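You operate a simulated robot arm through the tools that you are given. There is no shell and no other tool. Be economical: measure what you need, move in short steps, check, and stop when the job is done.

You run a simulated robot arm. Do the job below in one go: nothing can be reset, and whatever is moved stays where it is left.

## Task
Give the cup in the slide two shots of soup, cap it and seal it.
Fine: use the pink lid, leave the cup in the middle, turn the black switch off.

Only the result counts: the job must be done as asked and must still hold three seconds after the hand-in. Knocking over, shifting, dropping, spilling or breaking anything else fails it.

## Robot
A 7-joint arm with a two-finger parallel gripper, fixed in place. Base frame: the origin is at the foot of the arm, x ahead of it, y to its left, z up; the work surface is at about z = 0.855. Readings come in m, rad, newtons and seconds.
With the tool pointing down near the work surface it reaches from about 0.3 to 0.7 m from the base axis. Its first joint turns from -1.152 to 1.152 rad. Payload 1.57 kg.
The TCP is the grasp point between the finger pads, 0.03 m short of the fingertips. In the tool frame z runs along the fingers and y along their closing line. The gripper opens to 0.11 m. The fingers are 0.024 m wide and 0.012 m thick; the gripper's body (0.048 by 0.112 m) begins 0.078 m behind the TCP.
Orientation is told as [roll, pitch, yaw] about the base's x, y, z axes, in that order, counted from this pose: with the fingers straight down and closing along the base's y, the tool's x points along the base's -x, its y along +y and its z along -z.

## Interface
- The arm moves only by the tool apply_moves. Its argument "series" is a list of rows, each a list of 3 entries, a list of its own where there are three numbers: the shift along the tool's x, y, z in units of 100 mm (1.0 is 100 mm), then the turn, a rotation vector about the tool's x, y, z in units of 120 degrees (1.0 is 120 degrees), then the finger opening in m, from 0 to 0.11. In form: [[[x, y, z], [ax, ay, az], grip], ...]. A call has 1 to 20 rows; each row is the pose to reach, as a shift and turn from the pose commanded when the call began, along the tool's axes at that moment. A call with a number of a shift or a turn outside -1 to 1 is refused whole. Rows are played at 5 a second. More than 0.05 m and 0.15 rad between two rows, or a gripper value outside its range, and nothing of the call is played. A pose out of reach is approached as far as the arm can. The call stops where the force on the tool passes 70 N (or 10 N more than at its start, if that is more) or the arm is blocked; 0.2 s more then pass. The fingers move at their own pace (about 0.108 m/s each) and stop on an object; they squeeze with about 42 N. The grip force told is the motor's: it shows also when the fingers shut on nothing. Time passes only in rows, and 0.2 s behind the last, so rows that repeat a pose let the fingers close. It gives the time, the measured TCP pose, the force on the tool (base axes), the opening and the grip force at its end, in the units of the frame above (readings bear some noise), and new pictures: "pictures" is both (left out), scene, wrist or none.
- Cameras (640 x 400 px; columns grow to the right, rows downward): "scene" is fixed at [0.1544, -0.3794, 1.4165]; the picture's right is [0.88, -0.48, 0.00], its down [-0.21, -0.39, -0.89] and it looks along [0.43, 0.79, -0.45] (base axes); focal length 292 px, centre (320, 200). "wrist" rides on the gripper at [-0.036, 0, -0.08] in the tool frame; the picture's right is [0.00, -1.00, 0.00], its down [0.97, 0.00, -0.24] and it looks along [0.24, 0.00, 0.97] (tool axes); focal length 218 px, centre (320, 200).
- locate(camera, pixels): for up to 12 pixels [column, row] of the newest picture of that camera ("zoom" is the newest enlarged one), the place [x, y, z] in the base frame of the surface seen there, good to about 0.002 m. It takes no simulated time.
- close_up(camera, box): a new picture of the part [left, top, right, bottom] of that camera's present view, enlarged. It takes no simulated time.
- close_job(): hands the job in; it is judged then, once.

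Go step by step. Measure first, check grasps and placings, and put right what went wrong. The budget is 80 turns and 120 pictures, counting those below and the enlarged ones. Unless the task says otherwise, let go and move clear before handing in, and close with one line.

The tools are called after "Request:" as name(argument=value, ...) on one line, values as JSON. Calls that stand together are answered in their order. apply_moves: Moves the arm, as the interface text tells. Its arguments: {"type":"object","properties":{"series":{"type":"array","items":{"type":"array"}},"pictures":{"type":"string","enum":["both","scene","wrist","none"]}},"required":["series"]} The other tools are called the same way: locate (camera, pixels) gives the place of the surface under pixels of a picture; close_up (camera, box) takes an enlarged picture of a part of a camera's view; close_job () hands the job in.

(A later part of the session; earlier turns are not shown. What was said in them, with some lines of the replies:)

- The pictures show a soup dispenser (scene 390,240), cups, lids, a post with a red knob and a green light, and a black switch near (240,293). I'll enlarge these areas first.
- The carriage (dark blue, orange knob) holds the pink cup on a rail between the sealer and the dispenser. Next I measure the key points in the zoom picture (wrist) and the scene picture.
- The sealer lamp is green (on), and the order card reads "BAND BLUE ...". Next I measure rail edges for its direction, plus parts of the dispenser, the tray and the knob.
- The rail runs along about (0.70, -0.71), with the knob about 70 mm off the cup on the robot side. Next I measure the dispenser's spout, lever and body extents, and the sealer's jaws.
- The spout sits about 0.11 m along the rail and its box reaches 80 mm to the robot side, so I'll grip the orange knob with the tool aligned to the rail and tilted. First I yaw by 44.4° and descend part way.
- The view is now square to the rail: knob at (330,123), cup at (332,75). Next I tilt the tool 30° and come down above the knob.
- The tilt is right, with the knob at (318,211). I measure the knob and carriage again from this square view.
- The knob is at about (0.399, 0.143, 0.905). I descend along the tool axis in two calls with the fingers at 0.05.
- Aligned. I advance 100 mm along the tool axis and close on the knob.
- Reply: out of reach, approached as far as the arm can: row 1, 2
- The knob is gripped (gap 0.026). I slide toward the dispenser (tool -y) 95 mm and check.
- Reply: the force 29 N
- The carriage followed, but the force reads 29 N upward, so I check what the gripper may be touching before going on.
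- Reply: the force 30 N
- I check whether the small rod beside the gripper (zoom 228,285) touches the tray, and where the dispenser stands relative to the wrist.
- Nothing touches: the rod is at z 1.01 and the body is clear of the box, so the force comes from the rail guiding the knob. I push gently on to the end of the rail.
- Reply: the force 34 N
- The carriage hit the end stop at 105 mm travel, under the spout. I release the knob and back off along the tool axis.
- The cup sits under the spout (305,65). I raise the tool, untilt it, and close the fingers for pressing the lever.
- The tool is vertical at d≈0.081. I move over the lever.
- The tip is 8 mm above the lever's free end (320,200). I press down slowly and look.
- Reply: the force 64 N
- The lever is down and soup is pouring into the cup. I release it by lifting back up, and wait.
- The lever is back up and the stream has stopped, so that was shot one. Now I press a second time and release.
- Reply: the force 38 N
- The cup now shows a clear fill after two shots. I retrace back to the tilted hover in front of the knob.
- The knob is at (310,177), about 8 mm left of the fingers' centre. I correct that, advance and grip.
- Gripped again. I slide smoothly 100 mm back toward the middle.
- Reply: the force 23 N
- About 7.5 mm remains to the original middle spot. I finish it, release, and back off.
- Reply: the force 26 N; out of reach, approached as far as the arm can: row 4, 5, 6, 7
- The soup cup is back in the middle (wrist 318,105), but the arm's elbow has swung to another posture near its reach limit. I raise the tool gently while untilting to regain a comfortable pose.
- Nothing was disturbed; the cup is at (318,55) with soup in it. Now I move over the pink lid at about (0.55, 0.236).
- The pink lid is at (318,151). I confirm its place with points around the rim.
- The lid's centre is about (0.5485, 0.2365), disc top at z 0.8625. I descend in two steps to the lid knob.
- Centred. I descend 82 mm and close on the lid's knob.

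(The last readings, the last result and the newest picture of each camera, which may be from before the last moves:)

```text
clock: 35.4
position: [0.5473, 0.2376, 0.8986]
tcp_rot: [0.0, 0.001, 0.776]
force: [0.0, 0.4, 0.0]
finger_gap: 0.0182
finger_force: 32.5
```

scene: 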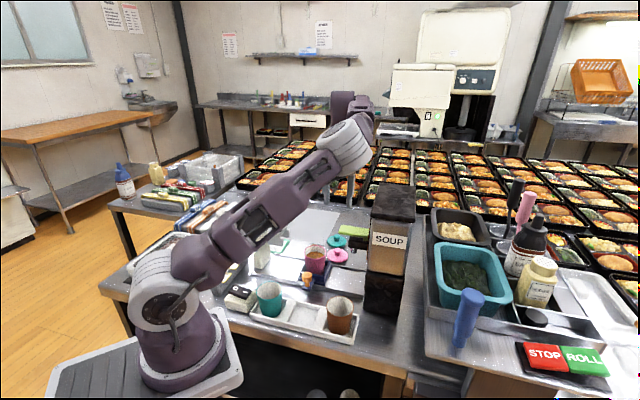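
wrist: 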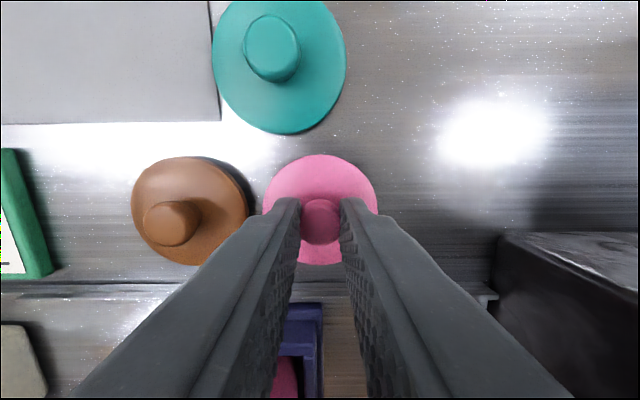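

The lid's knob is held (gap 0.018). I lift it 100 mm and measure the cup rim from there.

Request:
apply_moves(series=[[[0, 0, -0.1], [0, 0, 0], 0.0], [[0, 0, -0.4], [0, 0, 0], 0.0], [[0, 0, -0.7], [0, 0, 0], 0.0], [[0, 0, -1.0], [0, 0, 0], 0.0], [[0, 0, -1.0], [0, 0, 0], 0.0]])

Request:
close_up(camera="scene", box=[270, 200, 390, 300])

```text
clock: 36.6
position: [0.5479, 0.2394, 0.9991]
tcp_rot: [0.0, 0.001, 0.774]
force: [0.3, 0.1, 0.5]
finger_gap: 0.018
finger_force: 32.8
```

scene: 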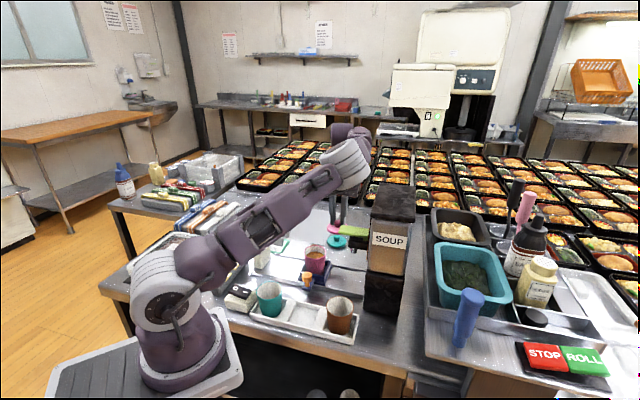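
wrist: 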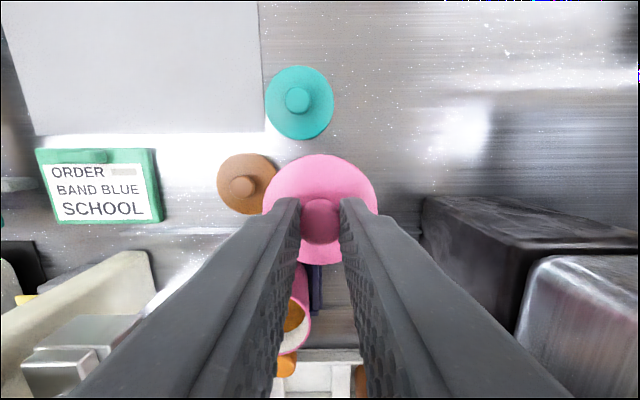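

```text
4.00 times, centred on (330, 250) of scene
```

zoom: 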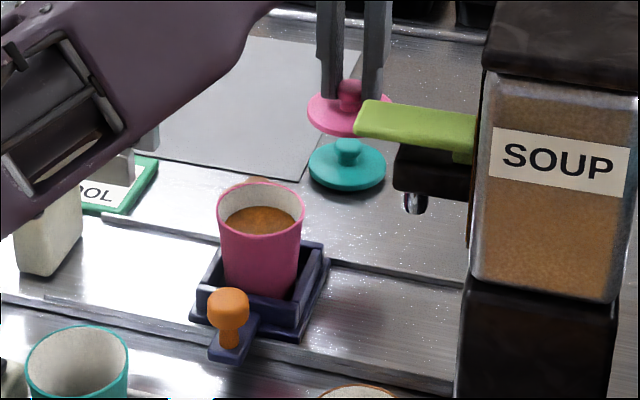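

I locate four rim points of the cup in this enlarged scene picture.

Request:
locate(camera="zoom", pixels=[[218, 209], [303, 211], [259, 237], [262, 184], [228, 226], [292, 228], [228, 194], [293, 194], [229, 298], [350, 90], [330, 128], [345, 134]])

```text
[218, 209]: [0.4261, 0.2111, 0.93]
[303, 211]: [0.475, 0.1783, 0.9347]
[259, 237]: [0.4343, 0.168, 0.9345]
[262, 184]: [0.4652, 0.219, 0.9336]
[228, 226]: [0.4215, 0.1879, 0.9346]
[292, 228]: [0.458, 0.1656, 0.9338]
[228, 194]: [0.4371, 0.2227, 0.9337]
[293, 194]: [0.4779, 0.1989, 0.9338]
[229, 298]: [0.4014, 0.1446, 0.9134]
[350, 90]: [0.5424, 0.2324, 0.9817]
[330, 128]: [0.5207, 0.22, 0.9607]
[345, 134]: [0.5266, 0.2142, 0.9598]
```

The cup rim is centred at about (0.4495, 0.194), z 0.934. I carry the lid over it, slightly higher.

Request:
apply_moves(series=[[[0.05, 0.02, -0.1], [0, 0, 0], 0.0], [[0.3, 0.1, -0.12], [0, 0, 0], 0.0], [[0.55, 0.2, -0.12], [0, 0, 0], 0.0], [[0.8, 0.3, -0.12], [0, 0, 0], 0.0], [[1.0, 0.371, -0.12], [0, 0, 0], 0.0], [[1.0, 0.371, -0.12], [0, 0, 0], 0.0], [[1.0, 0.371, -0.12], [0, 0, 0], 0.0]], pictures="wrist")

Request:
close_up(camera="scene", box=[270, 200, 390, 300])

```text
clock: 38.2
position: [0.4498, 0.1938, 1.0105]
tcp_rot: [0.0, -0.001, 0.773]
force: [-0.8, 0.0, -0.9]
finger_gap: 0.0183
finger_force: 32.8
```

wrist: 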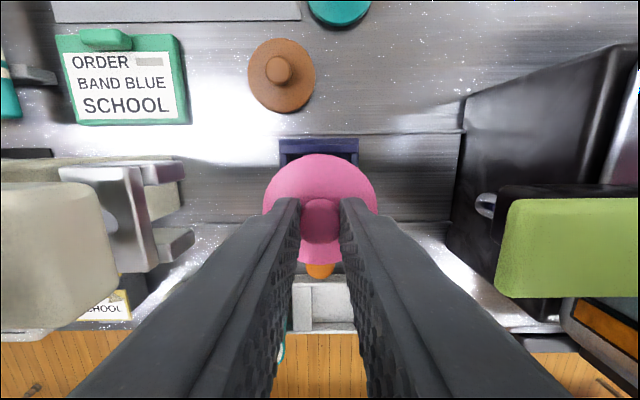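

```text
4.00 times, centred on (330, 250) of scene
```

zoom: 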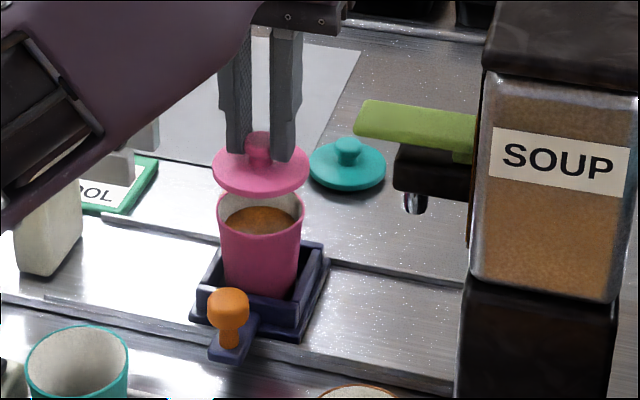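

The lid is centred over the cup. I lower it slowly to the rim.

Request:
apply_moves(series=[[[0, 0, 0.08], [0, 0, 0], 0.0], [[0, 0, 0.16], [0, 0, 0], 0.0], [[0, 0, 0.23], [0, 0, 0], 0.0], [[0, 0, 0.27], [0, 0, 0], 0.0], [[0, 0, 0.3], [0, 0, 0], 0.0], [[0, 0, 0.3], [0, 0, 0], 0.0]], pictures="none")

Request:
close_up(camera="scene", box=[270, 200, 390, 300])

```text
clock: 39.6
position: [0.4503, 0.1947, 0.9771]
tcp_rot: [0.0, -0.002, 0.776]
force: [-0.6, -0.4, 0.1]
finger_gap: 0.0181
finger_force: 32.3
```

```text
4.00 times, centred on (330, 250) of scene
```

zoom: 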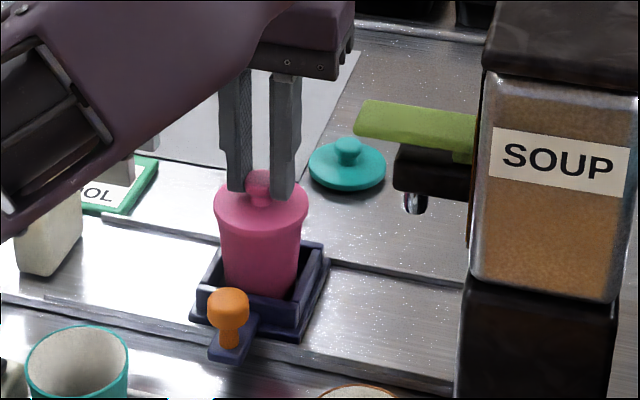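

The lid is at the rim with no force yet. I lower it a few more millimetres.

Request:
apply_moves(series=[[[0, 0, 0.01], [0, 0, 0], 0.0], [[0, 0, 0.02], [0, 0, 0], 0.0], [[0, 0, 0.02], [0, 0, 0], 0.0]], pictures="none")

```text
clock: 40.4
position: [0.4493, 0.1953, 0.9764]
tcp_rot: [0.0, -0.002, 0.775]
force: [0.2, -0.3, 12.2]
finger_gap: 0.0182
finger_force: 31.9
```

Contact reads 12 N, so the lid rests on the rim. I open gently to 0.04 and rise straight up.

Request:
apply_moves(series=[[[0, 0, -0.01], [0, 0, 0], 0.03], [[0, 0, -0.01], [0, 0, 0], 0.04], [[0, 0, -0.01], [0, 0, 0], 0.04], [[0, 0, -0.2], [0, 0, 0], 0.04], [[0, 0, -0.5], [0, 0, 0], 0.04], [[0, 0, -0.9], [0, 0, 0], 0.04], [[0, 0, -0.9], [0, 0, 0], 0.04]], pictures="wrist")

Request:
close_up(camera="scene", box=[270, 200, 390, 300])

```text
clock: 42.0
position: [0.4512, 0.1959, 1.0674]
tcp_rot: [0.0, 0.001, 0.774]
force: [0.4, -0.6, 0.5]
finger_gap: 0.04
finger_force: 0.0
```

wrist: 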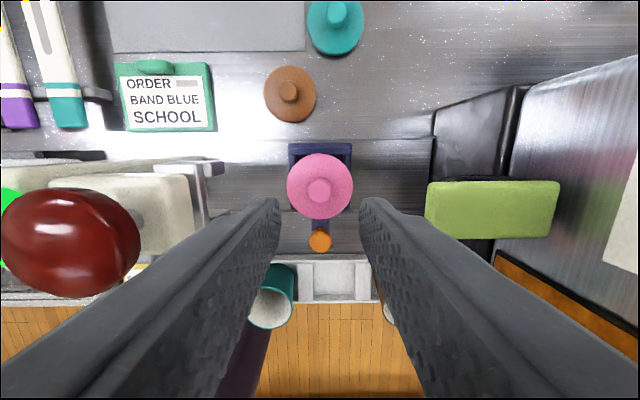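

```text
4.00 times, centred on (330, 250) of scene
```

zoom: 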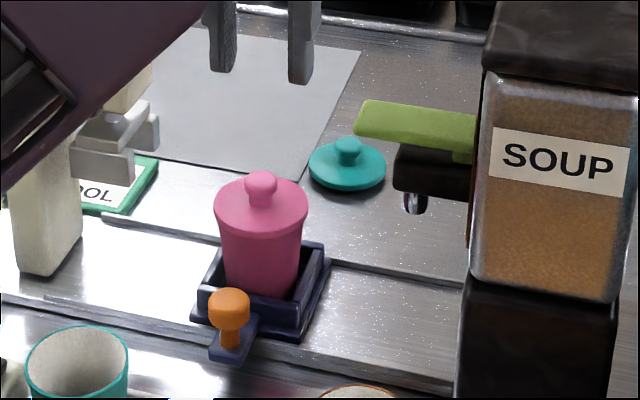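

The lid sits flat on the cup. Next I go back over the orange knob, with a slight 12° tilt for clearance to the sealer post.

Request:
apply_moves(series=[[[0.25, 0, 0], [0, -0.03, 0], 0.05], [[0.5, 0, 0], [0, -0.06, 0], 0.05], [[0.75, 0, 0.1], [0, -0.1, 0], 0.05], [[0.75, 0, 0.5], [0, -0.1, 0], 0.05], [[0.75, 0, 0.5], [0, -0.1, 0], 0.05]])

```text
clock: 43.2
position: [0.3981, 0.1412, 1.0175]
tcp_rot: [0.0, -0.21, 0.775]
force: [-0.4, -0.1, -0.4]
finger_gap: 0.05
finger_force: 0.1
```

scene: 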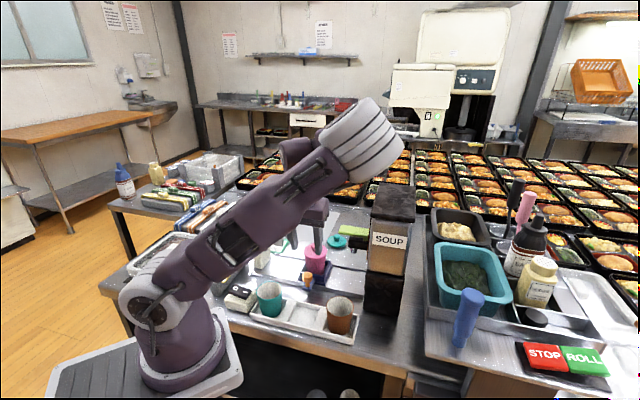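
wrist: 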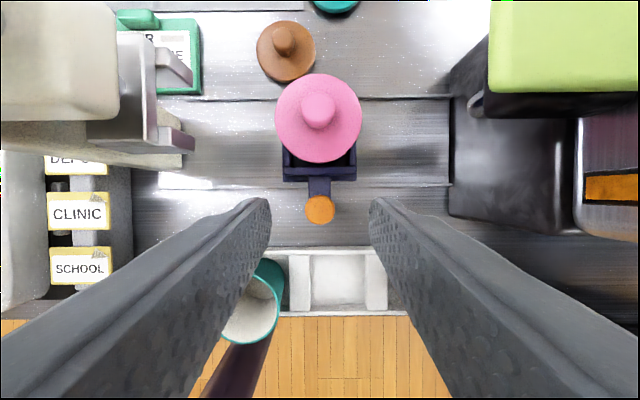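

Aligned with the knob at (320,210). I descend vertically about 102 mm and close.

Request:
apply_moves(series=[[[0.07, 0, 0.35], [0, 0, 0], 0.05], [[0.14, 0, 0.65], [0, 0, 0], 0.05], [[0.18, 0, 0.85], [0, 0, 0], 0.05], [[0.213, 0, 1.0], [0, 0, 0], 0.05], [[0.213, 0, 1.0], [0, 0, 0], 0.03], [[0.213, 0, 1.0], [0, 0, 0], 0.0], [[0.213, 0, 1.0], [0, 0, 0], 0.0]], pictures="wrist")

```text
clock: 44.8
position: [0.3974, 0.1436, 0.9167]
tcp_rot: [0.0, -0.209, 0.776]
force: [1.0, 1.1, -9.3]
finger_gap: 0.0262
finger_force: 37.5
```

wrist: 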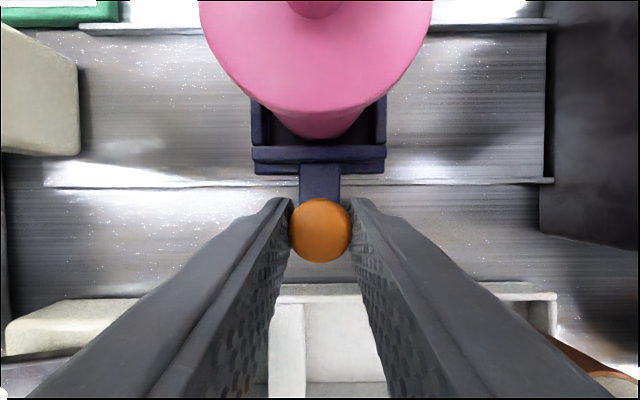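

The knob is held. I slide toward the sealer 85 mm in smooth steps.

Request:
apply_moves(series=[[[0, 0.03, 0], [0, 0, 0], 0.0], [[0, 0.08, 0], [0, 0, 0], 0.0], [[0, 0.15, 0], [0, 0, 0], 0.0], [[0.004, 0.23, 0], [0, 0, 0], 0.0], [[0.005, 0.31, 0], [0, 0, 0], 0.0], [[0.006, 0.39, 0], [0, 0, 0], 0.0], [[0.008, 0.47, 0], [0, 0, 0], 0.0], [[0.01, 0.55, 0], [0, 0, 0], 0.0], [[0.01, 0.63, 0], [0, 0, 0], 0.0], [[0.01, 0.71, 0], [0, 0, 0], 0.0], [[0.01, 0.78, 0], [0, 0, 0], 0.0], [[0.01, 0.83, 0], [0, 0, 0], 0.0], [[0.01, 0.85, 0], [0, 0, 0], 0.0], [[0.01, 0.85, 0], [0, 0, 0], 0.0]])

Request:
close_up(camera="scene", box=[230, 190, 340, 300])

```text
clock: 47.8
position: [0.3364, 0.2039, 0.9141]
tcp_rot: [0.001, -0.21, 0.773]
force: [21.3, 20.6, -7.4]
finger_gap: 0.0262
finger_force: 36.8
```

scene: 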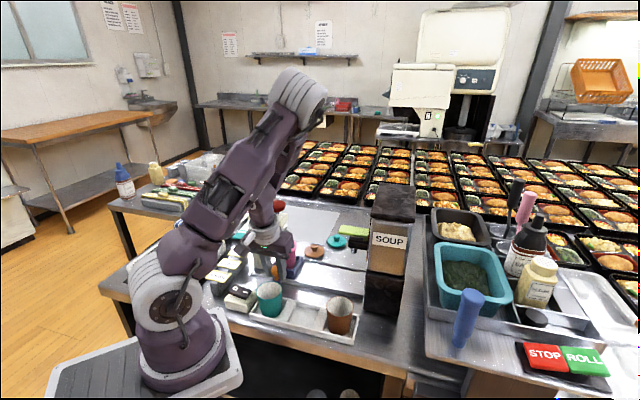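
wrist: 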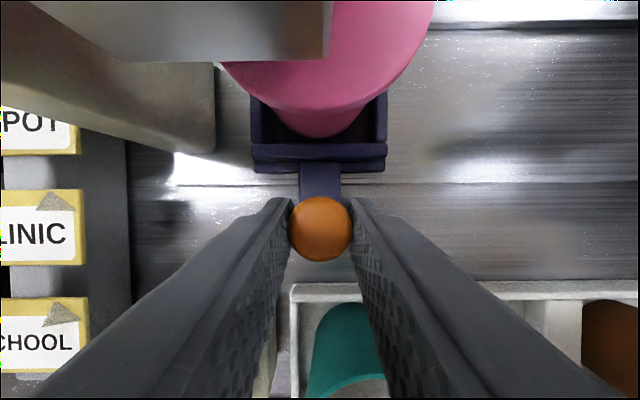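

```text
3.64 times, centred on (285, 245) of scene
```

zoom: 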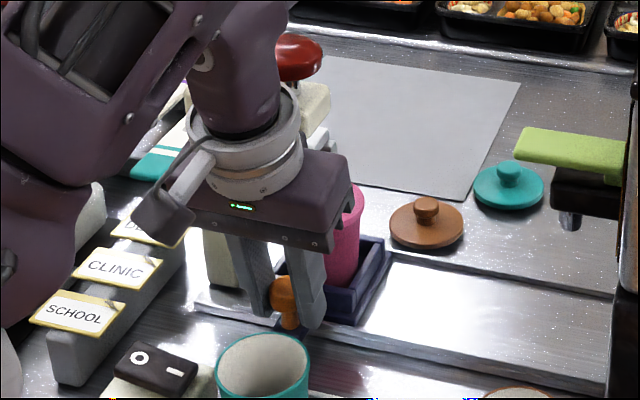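

No collision; the carriage is part-way under the jaw. I relax the sideways bias and continue gently to the end stop.

Request:
apply_moves(series=[[[-0.015, 0.04, 0], [0, 0, 0], 0.0], [[-0.015, 0.08, 0], [0, 0, 0], 0.0], [[-0.015, 0.12, 0], [0, 0, 0], 0.0], [[-0.015, 0.16, 0], [0, 0, 0], 0.0], [[-0.015, 0.16, 0], [0, 0, 0], 0.0]], pictures="wrist")

```text
clock: 49.0
position: [0.3255, 0.213, 0.9134]
tcp_rot: [0.0, -0.208, 0.775]
force: [-4.4, -3.1, 13.4]
finger_gap: 0.026
finger_force: 37.5
```

wrist: 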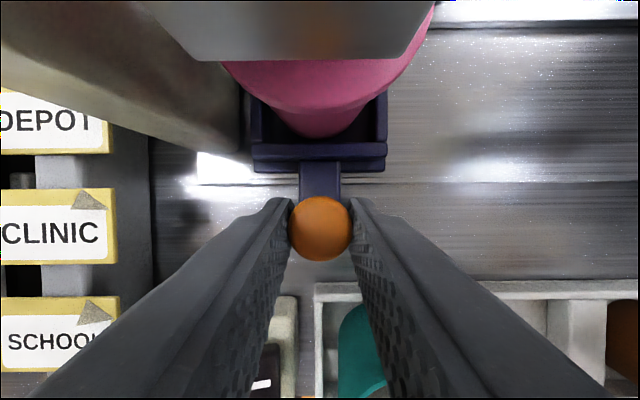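

Travel is now 100 mm with no stop yet. I push a little more in small steps.

Request:
apply_moves(series=[[[0, 0.03, 0], [0, 0, 0], 0.0], [[0, 0.06, 0], [0, 0, 0], 0.0], [[0, 0.09, 0], [0, 0, 0], 0.0], [[0, 0.09, 0], [0, 0, 0], 0.0]], pictures="wrist")

```text
clock: 50.0
position: [0.3217, 0.2173, 0.9132]
tcp_rot: [-0.011, -0.206, 0.773]
force: [12.5, -40.1, 10.0]
finger_gap: 0.0263
finger_force: 37.4
```

wrist: 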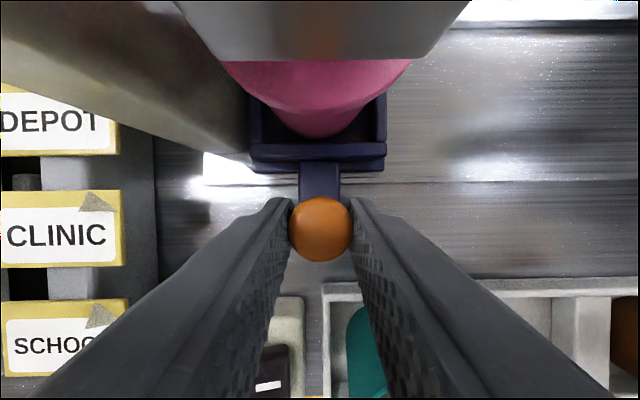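

End stop reached (about 37 N along the rail, 105 mm travel, symmetric with the other side). I relax, release and back off.

Request:
apply_moves(series=[[[0, -0.05, 0], [0, 0, 0], 0.0], [[0, -0.05, 0], [0, 0, 0], 0.05], [[0, -0.05, 0], [0, 0, 0], 0.05], [[0, -0.05, -0.2], [0, 0, 0], 0.05], [[0, -0.05, -0.5], [0, 0, 0], 0.05], [[0, -0.05, -0.8], [0, 0, 0], 0.05], [[0, -0.05, -1.0], [0, 0, 0], 0.05], [[0, -0.05, -1.0], [0, 0, 0], 0.05]])

Request:
close_up(camera="scene", box=[230, 190, 340, 300])

```text
clock: 51.8
position: [0.3069, 0.2041, 1.0117]
tcp_rot: [0.001, -0.209, 0.775]
force: [0.6, -0.3, -0.8]
finger_gap: 0.0498
finger_force: 0.1
```

scene: 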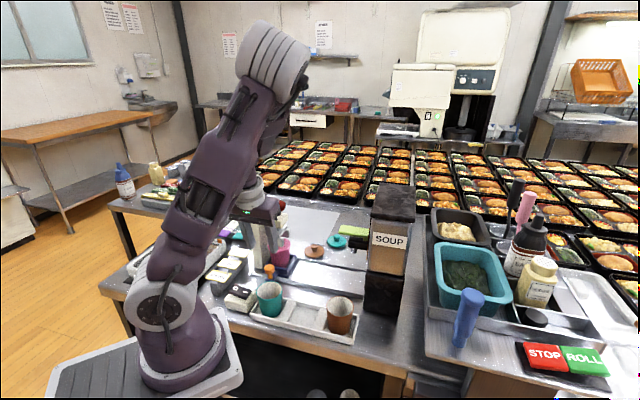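
wrist: 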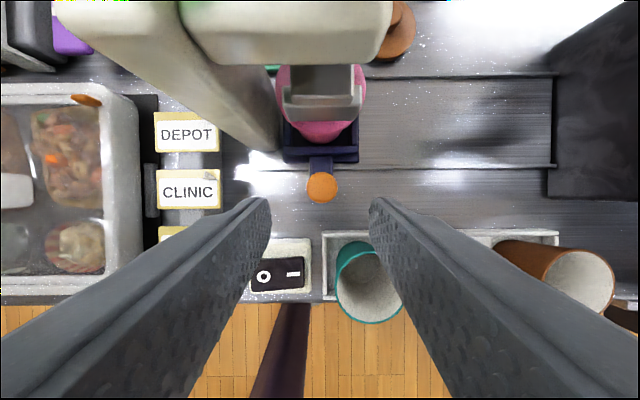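

```text
3.64 times, centred on (285, 245) of scene
```

zoom: 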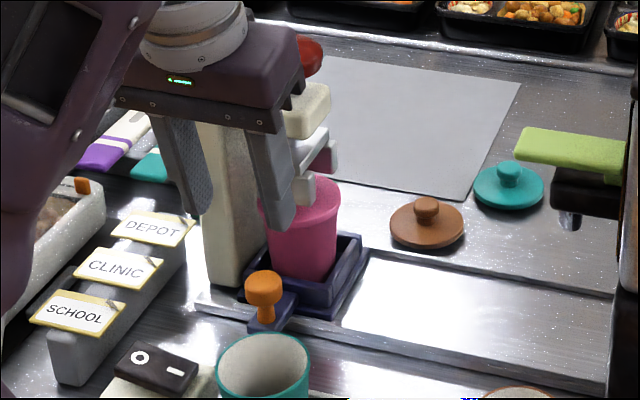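

The lidded cup is under the jaw. I raise and straighten the tool with the fingers closed, then move over the red knob at about (0.376, 0.267).

Request:
apply_moves(series=[[[-0.07, 0, -0.33], [0, 0.02, 0], 0.05], [[-0.14, 0, -0.66], [0, 0.06, 0], 0.02], [[-0.208, 0, -0.978], [0, 0.1, 0], 0.0], [[-0.208, 0, -0.978], [0, 0.1, 0], 0.0]], pictures="none")

Request:
apply_moves(series=[[[0, 0, -0.3], [0, 0, 0], 0.0], [[-0.3, 0, -0.4], [0, 0, 0], 0.0], [[-0.6, 0, -0.4], [0, 0, 0], 0.0], [[-0.6, 0, -0.4], [0, 0, 0], 0.0]], pictures="wrist")

```text
clock: 52.8
position: [0.3106, 0.2032, 1.1147]
tcp_rot: [-0.001, -0.001, 0.774]
force: [0.6, -1.2, -0.4]
finger_gap: 0.0001
finger_force: 21.3
```

```text
clock: 53.8
position: [0.3512, 0.2448, 1.1549]
tcp_rot: [0.0, 0.001, 0.775]
force: [-1.1, -0.5, 0.2]
finger_gap: 0.0001
finger_force: 20.8
```

wrist: 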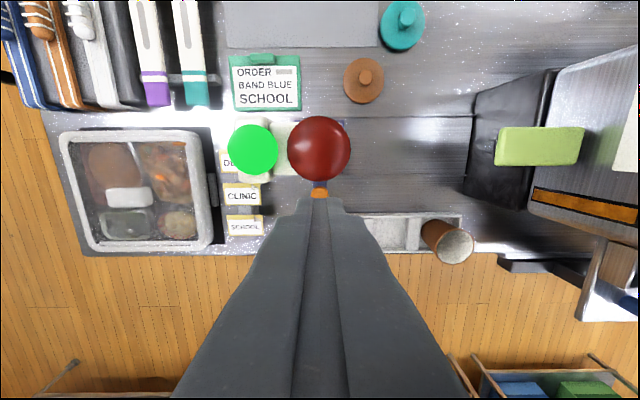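

The red knob is at (319,148), about 35 mm ahead of the fingers. I move over it and down to just above.

Request:
apply_moves(series=[[[-0.2, 0, 0], [0, 0, 0], 0.0], [[-0.345, 0, 0.1], [0, 0, 0], 0.0], [[-0.345, 0, 0.35], [0, 0, 0], 0.0], [[-0.345, 0, 0.35], [0, 0, 0], 0.0]], pictures="scene")

Request:
close_up(camera="scene", box=[230, 180, 340, 290])

```text
clock: 54.8
position: [0.3763, 0.2675, 1.1171]
tcp_rot: [0.0, -0.001, 0.774]
force: [-0.6, -0.1, -0.8]
finger_gap: 0.0002
finger_force: 21.0
```

scene: 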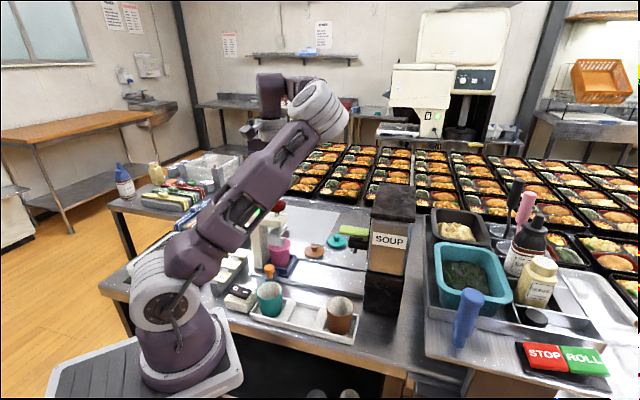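

```text
3.64 times, centred on (285, 235) of scene
```

zoom: 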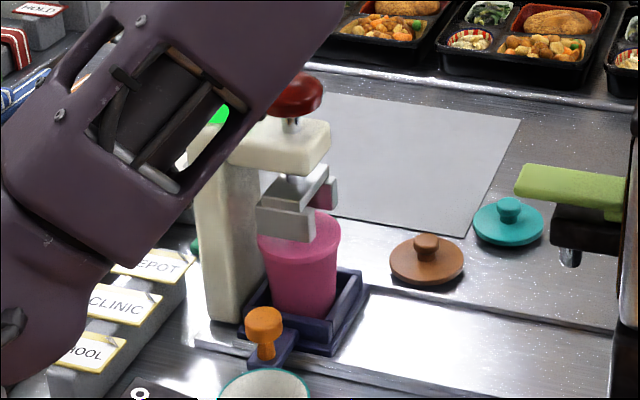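

The fingers are right above the red knob. I press slowly and watch the force.

Request:
apply_moves(series=[[[0, 0, 0.08], [0, 0, 0], 0.0], [[0, 0, 0.13], [0, 0, 0], 0.0], [[0, 0, 0.17], [0, 0, 0], 0.0], [[0, 0, 0.21], [0, 0, 0], 0.0], [[0, 0, 0.25], [0, 0, 0], 0.0]], pictures="none")

Request:
close_up(camera="scene", box=[230, 180, 340, 290])

```text
clock: 56.0
position: [0.3767, 0.27, 1.0923]
tcp_rot: [-0.001, -0.001, 0.774]
force: [-1.3, 0.1, 3.8]
finger_gap: 0.0
finger_force: 21.0
```

```text
3.64 times, centred on (285, 235) of scene
```

zoom: 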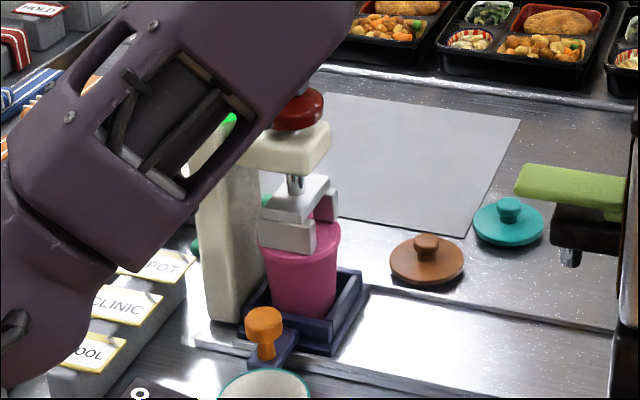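

The jaw has come down almost onto the lid with only 4 N. I continue in 3 mm steps.

Request:
apply_moves(series=[[[0, 0, 0.03], [0, 0, 0], 0.0], [[0, 0, 0.06], [0, 0, 0], 0.0], [[0, 0, 0.06], [0, 0, 0], 0.0]], pictures="none")

Request:
close_up(camera="scene", box=[230, 180, 340, 290])

```text
clock: 56.6
position: [0.3766, 0.2697, 1.092]
tcp_rot: [-0.002, -0.004, 0.776]
force: [-2.2, -7.2, 23.5]
finger_gap: 0.0
finger_force: 20.9
stopped in row 2: the force on the tool passed its limit (the readings are from after the stop); the commanded pose is now the measured one
```

```text
3.64 times, centred on (285, 235) of scene
```

zoom: 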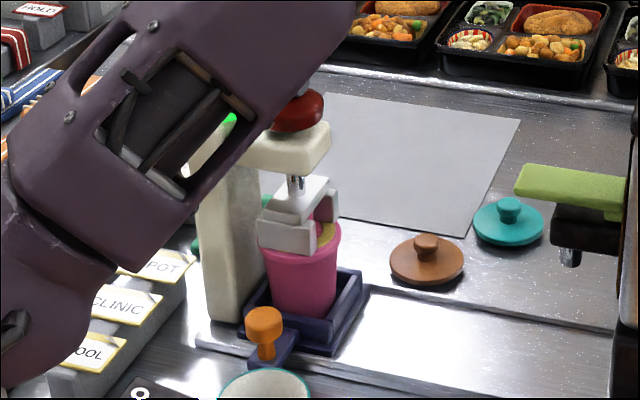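

The force peaked and a yellow seal patch shows on the lid (zoom 325,235). I hold briefly, then raise clear.

Request:
apply_moves(series=[[[0, 0, 0.01], [0, 0, 0], 0.0], [[0, 0, 0.01], [0, 0, 0], 0.0], [[0, 0, 0.01], [0, 0, 0], 0.0], [[0, 0, -0.1], [0, 0, 0], 0.0], [[0, 0, -0.3], [0, 0, 0], 0.0], [[0, 0, -0.6], [0, 0, 0], 0.0], [[0, 0, -0.6], [0, 0, 0], 0.0]], pictures="none")

Request:
close_up(camera="scene", box=[230, 180, 340, 290])

```text
clock: 58.2
position: [0.3762, 0.2702, 1.1488]
tcp_rot: [0.0, -0.005, 0.775]
force: [0.9, 0.2, 0.5]
finger_gap: 0.0003
finger_force: 21.2
```

```text
3.64 times, centred on (285, 235) of scene
```

zoom: 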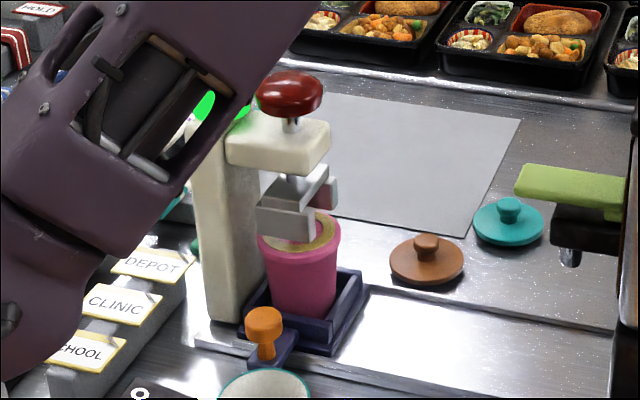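

The gold seal ring is visible and the jaw has sprung back up. I go back to the orange knob the way I came.

Request:
apply_moves(series=[[[0.3, 0, 0], [0, 0, 0], 0.0], [[0.6, 0, 0], [0, 0, 0], 0.0], [[0.937, 0, 0.05], [0, 0, 0], 0.02], [[0.937, 0, 0.34], [0, -0.05, 0], 0.05], [[0.937, 0, 0.34], [0, -0.1, 0], 0.05], [[0.937, 0, 0.34], [0, -0.1, 0], 0.05]], pictures="none")

Request:
apply_moves(series=[[[0.07, 0, 0.33], [0, 0, 0], 0.05], [[0.14, 0, 0.66], [0, 0, 0], 0.05], [[0.208, 0, 0.978], [0, 0, 0], 0.05], [[0.208, 0, 0.978], [0, 0, 0], 0.05]], pictures="wrist")

```text
clock: 59.6
position: [0.3094, 0.2035, 1.1145]
tcp_rot: [0.0, -0.214, 0.776]
force: [0.3, -0.1, 0.5]
finger_gap: 0.0502
finger_force: 0.0
```

```text
clock: 60.6
position: [0.3104, 0.207, 1.0159]
tcp_rot: [0.001, -0.213, 0.773]
force: [0.3, 0.9, 0.9]
finger_gap: 0.0503
finger_force: 0.1
```

wrist: 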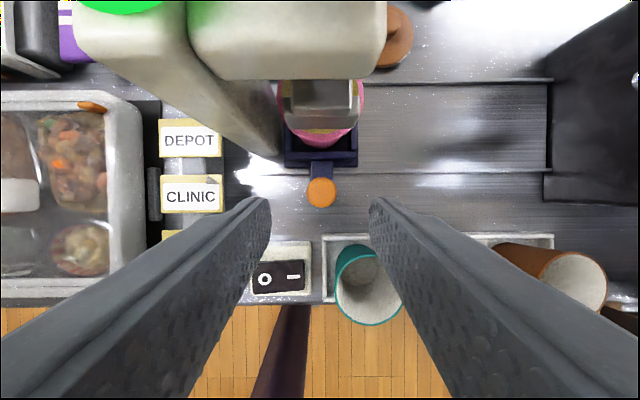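

The knob (321,192) is centred. I descend 100 mm and grip.

Request:
apply_moves(series=[[[0.05, 0, 0.35], [0, 0, 0], 0.05], [[0.06, 0, 0.65], [0, 0, 0], 0.05], [[0.06, 0, 0.85], [0, 0, 0], 0.05], [[0.06, 0, 1.0], [0, 0, 0], 0.05], [[0.06, 0, 1.0], [0, 0, 0], 0.03], [[0.06, 0, 1.0], [0, 0, 0], 0.0], [[0.06, 0, 1.0], [0, 0, 0], 0.0]], pictures="wrist")

```text
clock: 62.2
position: [0.3221, 0.2174, 0.9178]
tcp_rot: [0.001, -0.214, 0.776]
force: [2.8, 0.0, -12.4]
finger_gap: 0.0262
finger_force: 37.1
```

wrist: 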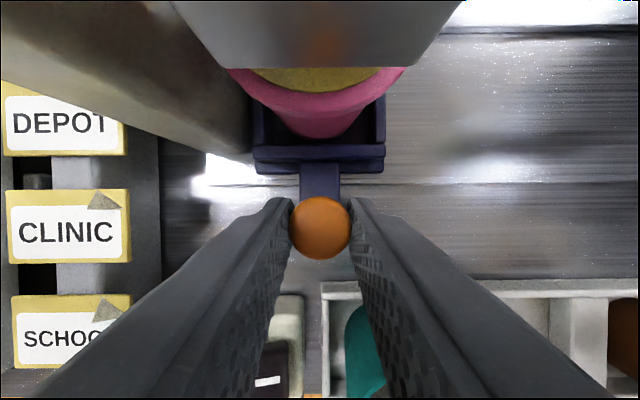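

Gripped. I slide back to the middle: 105 mm toward the dispenser, in two calls.

Request:
apply_moves(series=[[[0, -0.03, 0], [0, 0, 0], 0.0], [[0, -0.08, 0], [0, 0, 0], 0.0], [[0, -0.15, 0], [0, 0, 0], 0.0], [[0, -0.23, 0], [0, 0, 0], 0.0], [[0, -0.31, 0], [0, 0, 0], 0.0], [[0, -0.39, 0], [0, 0, 0], 0.0], [[0, -0.47, 0], [0, 0, 0], 0.0], [[0, -0.55, 0], [0, 0, 0], 0.0], [[0, -0.63, 0], [0, 0, 0], 0.0], [[0, -0.71, 0], [0, 0, 0], 0.0], [[0, -0.79, 0], [0, 0, 0], 0.0], [[0, -0.87, 0], [0, 0, 0], 0.0], [[0, -0.94, 0], [0, 0, 0], 0.0], [[0, -0.98, 0], [0, 0, 0], 0.0], [[0, -1.0, 0], [0, 0, 0], 0.0], [[0, -1.0, 0], [0, 0, 0], 0.0]], pictures="none")

```text
clock: 65.6
position: [0.391, 0.1437, 0.9163]
tcp_rot: [-0.001, -0.213, 0.775]
force: [15.0, 14.8, -12.0]
finger_gap: 0.0265
finger_force: 37.0
```

About 5 mm is left to the starting middle spot. I finish, release and back off.

Request:
apply_moves(series=[[[0.01, -0.025, 0], [0, 0, 0], 0.0], [[0.01, -0.048, 0], [0, 0, 0], 0.0], [[0.01, -0.048, 0], [0, 0, 0], 0.0]], pictures="none")

Request:
apply_moves(series=[[[0, 0, 0], [0, 0, 0], 0.05], [[0, 0, 0], [0, 0, 0], 0.05], [[0, 0, -0.2], [0, 0, 0], 0.05], [[0, 0, -0.5], [0, 0, 0], 0.05], [[0, 0, -0.8], [0, 0, 0], 0.05], [[0, 0, -1.0], [0, 0, 0], 0.05], [[0, 0, -1.0], [0, 0, 0], 0.05]])

Request:
close_up(camera="scene", box=[210, 190, 390, 310])

```text
clock: 66.4
position: [0.3942, 0.1408, 0.9155]
tcp_rot: [-0.002, -0.213, 0.773]
force: [20.2, 17.8, -8.2]
finger_gap: 0.0263
finger_force: 37.5
```

```text
clock: 68.0
position: [0.3774, 0.1254, 1.0162]
tcp_rot: [0.0, -0.216, 0.775]
force: [-0.9, 0.6, -0.2]
finger_gap: 0.0501
finger_force: 0.1
```

scene: 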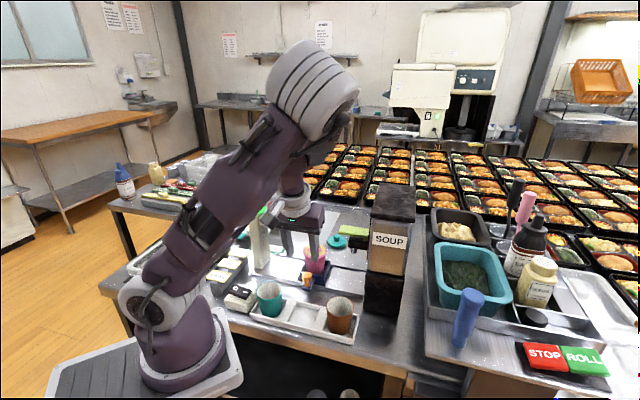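
wrist: 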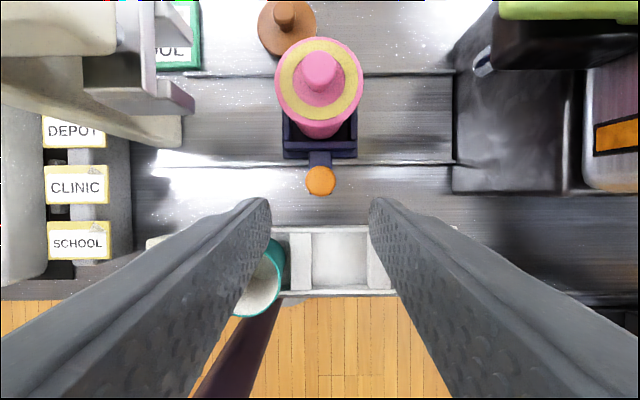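

```text
3.33 times, centred on (300, 250) of scene
```

zoom: 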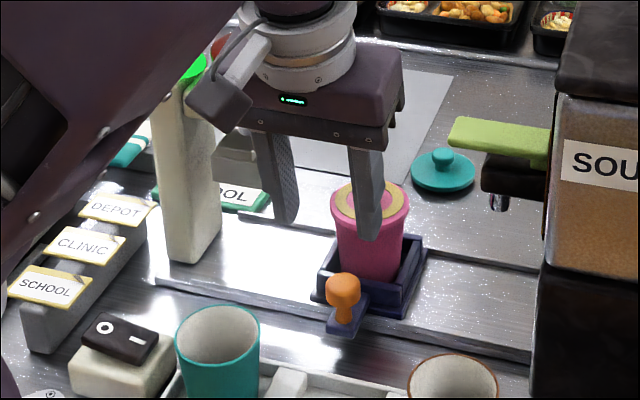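

The sealed, lidded cup is back in the middle. Next is the black switch (O at zoom 107,327, I side pressed = on); I raise, straighten and move toward it to look.

Request:
apply_moves(series=[[[-0.07, 0, -0.33], [0, 0.02, 0], 0.05], [[-0.14, 0, -0.66], [0, 0.06, 0], 0.02], [[-0.208, 0, -0.978], [0, 0.1, 0], 0.0], [[-0.208, 0, -0.978], [0, 0.1, 0], 0.0]], pictures="none")

Request:
apply_moves(series=[[[0.15, 0.3, 0], [0, 0, 0], 0.0], [[0.3, 0.6, 0], [0, 0, 0], 0.0], [[0.45, 0.95, 0], [0, 0, 0], 0.0], [[0.45, 0.95, 0], [0, 0, 0], 0.0]])

Request:
close_up(camera="scene", box=[200, 250, 300, 330])

```text
clock: 69.0
position: [0.3785, 0.1255, 1.1156]
tcp_rot: [0.002, -0.003, 0.775]
force: [0.6, 1.2, -0.1]
finger_gap: 0.0
finger_force: 20.7
```

```text
clock: 70.0
position: [0.2797, 0.1609, 1.1125]
tcp_rot: [0.001, -0.004, 0.776]
force: [1.3, 0.1, -0.3]
finger_gap: 0.0002
finger_force: 21.2
```

scene: 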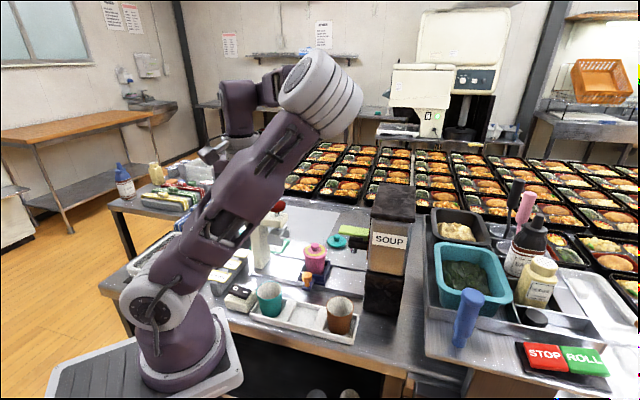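
wrist: 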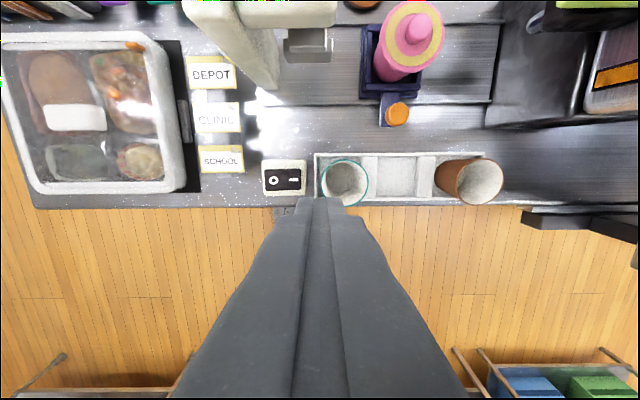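

```text
5.00 times, centred on (250, 290) of scene
```

zoom: 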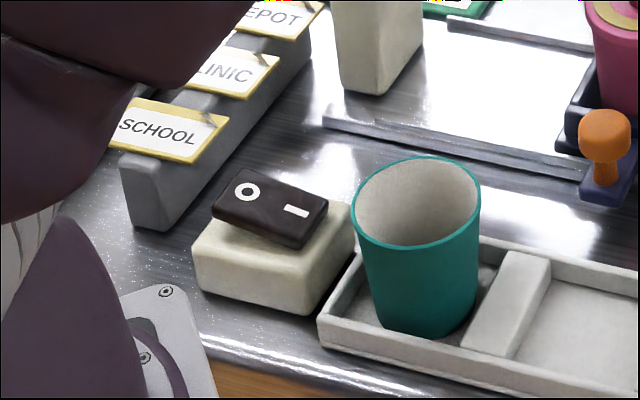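

The switch's O end is raised, so it is on and the O end must go down. I measure it and its neighbours.

Request:
locate(camera="wrist", pixels=[[273, 180], [294, 180], [266, 180], [302, 180], [240, 158], [324, 180], [221, 160]])

Request:
locate(camera="zoom", pixels=[[247, 190], [296, 210], [232, 202], [230, 172], [355, 205], [190, 160]])

```text
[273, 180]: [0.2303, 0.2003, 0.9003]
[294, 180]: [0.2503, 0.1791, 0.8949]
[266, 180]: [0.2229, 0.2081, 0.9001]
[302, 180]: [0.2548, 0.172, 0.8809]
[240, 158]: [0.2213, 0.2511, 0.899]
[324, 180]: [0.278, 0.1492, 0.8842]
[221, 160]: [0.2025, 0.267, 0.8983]
```

```text
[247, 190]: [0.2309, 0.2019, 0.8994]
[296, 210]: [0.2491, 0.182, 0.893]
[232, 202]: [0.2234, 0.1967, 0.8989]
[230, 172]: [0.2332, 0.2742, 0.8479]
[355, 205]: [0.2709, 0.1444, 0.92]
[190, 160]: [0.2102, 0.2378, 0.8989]
```

The O end is at about (0.229, 0.202, 0.900). I move over it and descend part way.

Request:
apply_moves(series=[[[0.03, 0.33, 0.1], [0, 0, 0], 0.0], [[0.06, 0.655, 0.3], [0, 0, 0], 0.0], [[0.06, 0.655, 0.65], [0, 0, 0], 0.0], [[0.06, 0.655, 1.0], [0, 0, 0], 0.0], [[0.06, 0.655, 1.0], [0, 0, 0], 0.0]])

Request:
close_up(camera="scene", box=[200, 230, 300, 310])

```text
clock: 71.2
position: [0.2295, 0.2057, 1.0134]
tcp_rot: [-0.001, -0.006, 0.776]
force: [0.2, 0.0, -1.1]
finger_gap: 0.0
finger_force: 21.2
```

scene: 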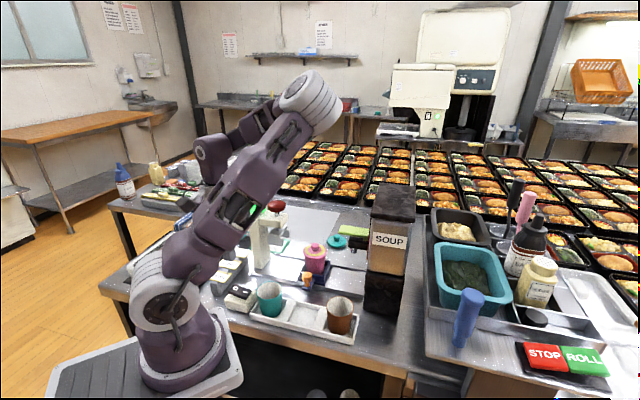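
wrist: 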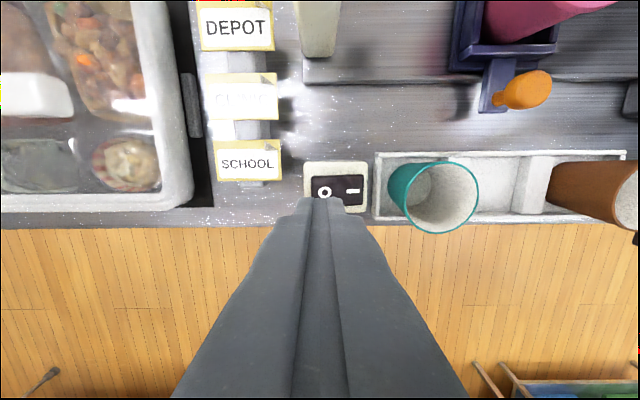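

```text
5.00 times, centred on (250, 270) of scene
```

zoom: 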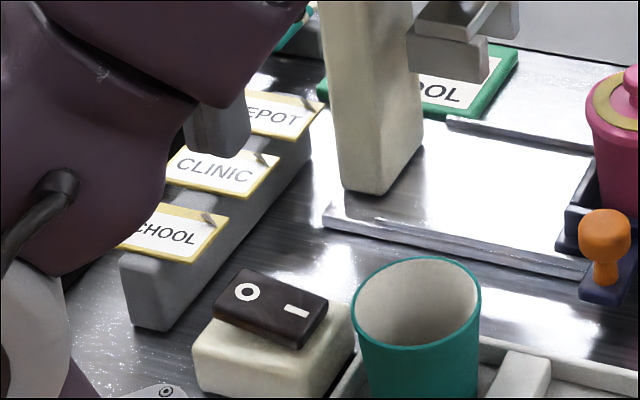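

The fingers are nearly over the O. I shift slightly outward to its end and descend to just above it.

Request:
apply_moves(series=[[[0.03, 0.03, 0.35], [0, 0, 0], 0.0], [[0.03, 0.03, 0.6], [0, 0, 0], 0.0], [[0.03, 0.03, 0.75], [0, 0, 0], 0.0], [[0.03, 0.03, 0.75], [0, 0, 0], 0.0]], pictures="wrist")

Request:
close_up(camera="scene", box=[200, 230, 300, 310])

```text
clock: 72.2
position: [0.2236, 0.2051, 0.9386]
tcp_rot: [0.0, -0.005, 0.775]
force: [0.0, 0.4, -0.1]
finger_gap: 0.0
finger_force: 21.1
```

wrist: 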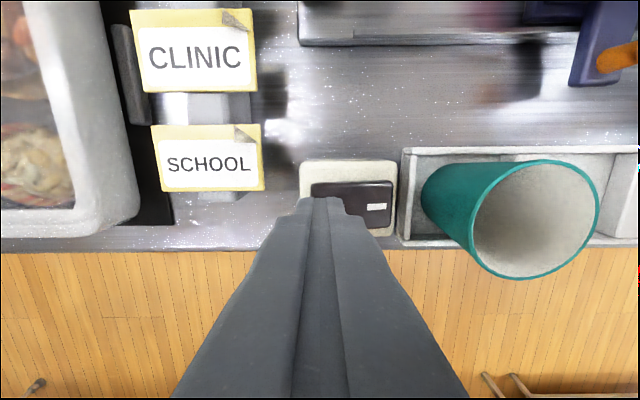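

```text
5.00 times, centred on (250, 270) of scene
```

zoom: 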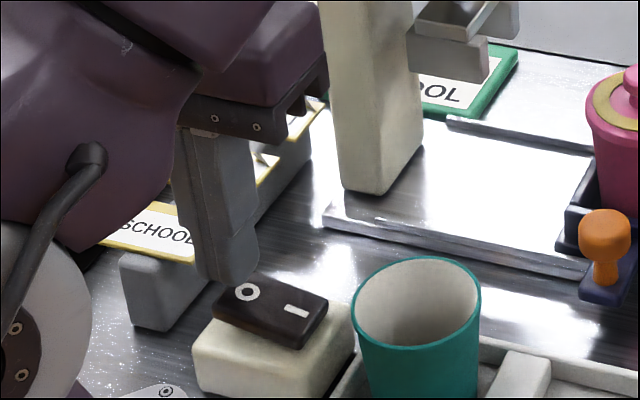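

The tip stands just above the O end. I press down slowly.

Request:
apply_moves(series=[[[0, 0, 0.06], [0, 0, 0], 0.0], [[0, 0, 0.1], [0, 0, 0], 0.0], [[0, 0, 0.13], [0, 0, 0], 0.0], [[0, 0, 0.16], [0, 0, 0], 0.0], [[0, 0, 0.16], [0, 0, 0], 0.0]], pictures="none")

Request:
close_up(camera="scene", box=[200, 210, 300, 310])

```text
clock: 73.2
position: [0.2247, 0.2045, 0.9245]
tcp_rot: [-0.003, -0.008, 0.774]
force: [-1.0, -4.3, 35.2]
finger_gap: 0.0
finger_force: 21.6
stopped in row 5: the force on the tool passed its limit (the readings are from after the stop); the commanded pose is now the measured one
```

```text
4.00 times, centred on (250, 260) of scene
```

zoom: 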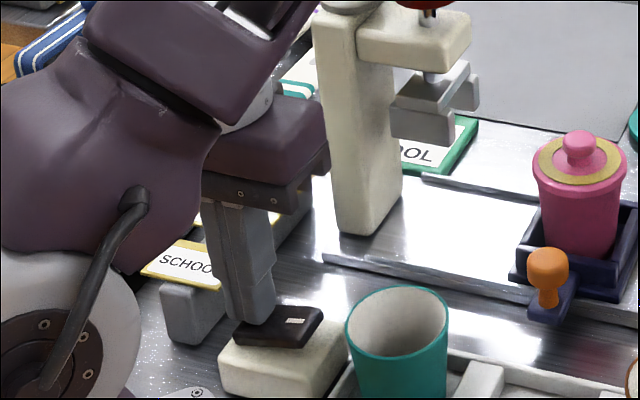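

The rocker has flipped: the O end is down, the I end is up, and the lamp now looks grey. I lift off and check everything.

Request:
apply_moves(series=[[[0, 0, -0.2], [0, 0, 0], 0.0], [[0, 0, -0.5], [0, 0, 0], 0.0], [[0, 0, -0.8], [0, 0, 0], 0.0], [[0, 0, -1.0], [0, 0, 0], 0.0], [[0, 0, -1.0], [0, 0, 0], 0.0]], pictures="none")

Request:
apply_moves(series=[[[0, -0.2, -0.3], [0, 0, 0], 0.0], [[0, -0.5, -0.7], [0, 0, 0], 0.0], [[0, -0.8, -1.0], [0, 0, 0], 0.0], [[0, -0.8, -1.0], [0, 0, 0], 0.0]])

Request:
close_up(camera="scene", box=[200, 180, 390, 330])

```text
clock: 74.4
position: [0.2252, 0.2076, 1.0247]
tcp_rot: [-0.002, -0.008, 0.773]
force: [0.3, 1.4, 0.3]
finger_gap: 0.0
finger_force: 21.4
```

```text
clock: 75.4
position: [0.2796, 0.1486, 1.1256]
tcp_rot: [-0.003, -0.009, 0.771]
force: [-0.8, -0.2, -0.6]
finger_gap: 0.0
finger_force: 21.3
```

scene: 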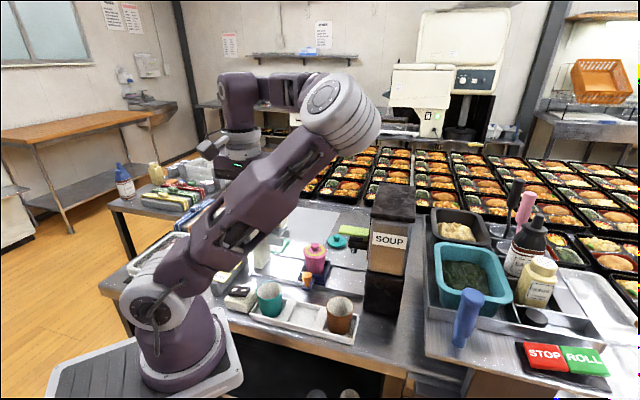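
wrist: 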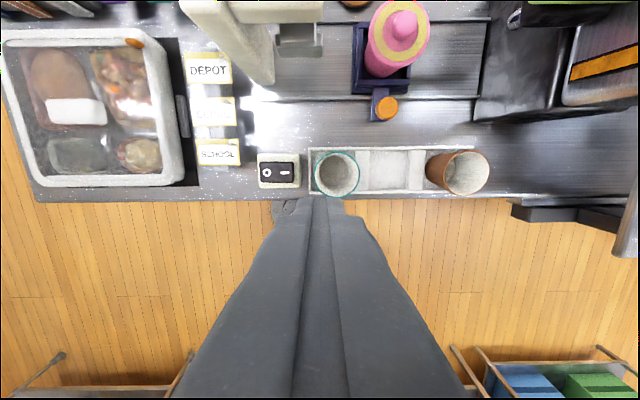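

```text
2.67 times, centred on (295, 255) of scene
```

zoom: 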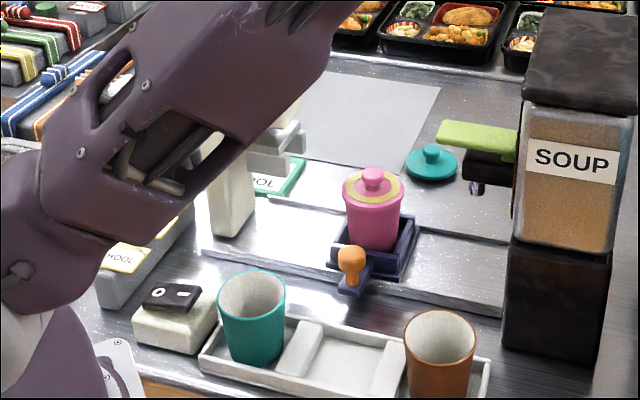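

Everything looks in place; I verify the switch tilt and the knob's position with measurements.

Request:
locate(camera="wrist", pixels=[[267, 173], [287, 173], [387, 107], [404, 22]])

Request:
locate(camera="scene", pixels=[[308, 276], [306, 281], [315, 243]])

```text
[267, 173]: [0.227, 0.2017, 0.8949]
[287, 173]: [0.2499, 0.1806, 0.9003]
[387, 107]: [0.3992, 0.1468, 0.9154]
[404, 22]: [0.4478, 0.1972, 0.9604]
```

```text
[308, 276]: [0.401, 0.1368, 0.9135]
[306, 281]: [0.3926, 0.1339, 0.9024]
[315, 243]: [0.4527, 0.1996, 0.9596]
```

The O end of the switch is now low (0.895 against 0.900), so it is off, and the knob is within about 1 mm of where it started. The arm is clear, so I hand in.

Request:
close_job()

```text
The job is handed in.
```

I gave the cup two shots of soup, capped it with the pink lid and sealed it. It is back in the middle of the slide and the black switch is off. The job is handed in, but no verdict came back.
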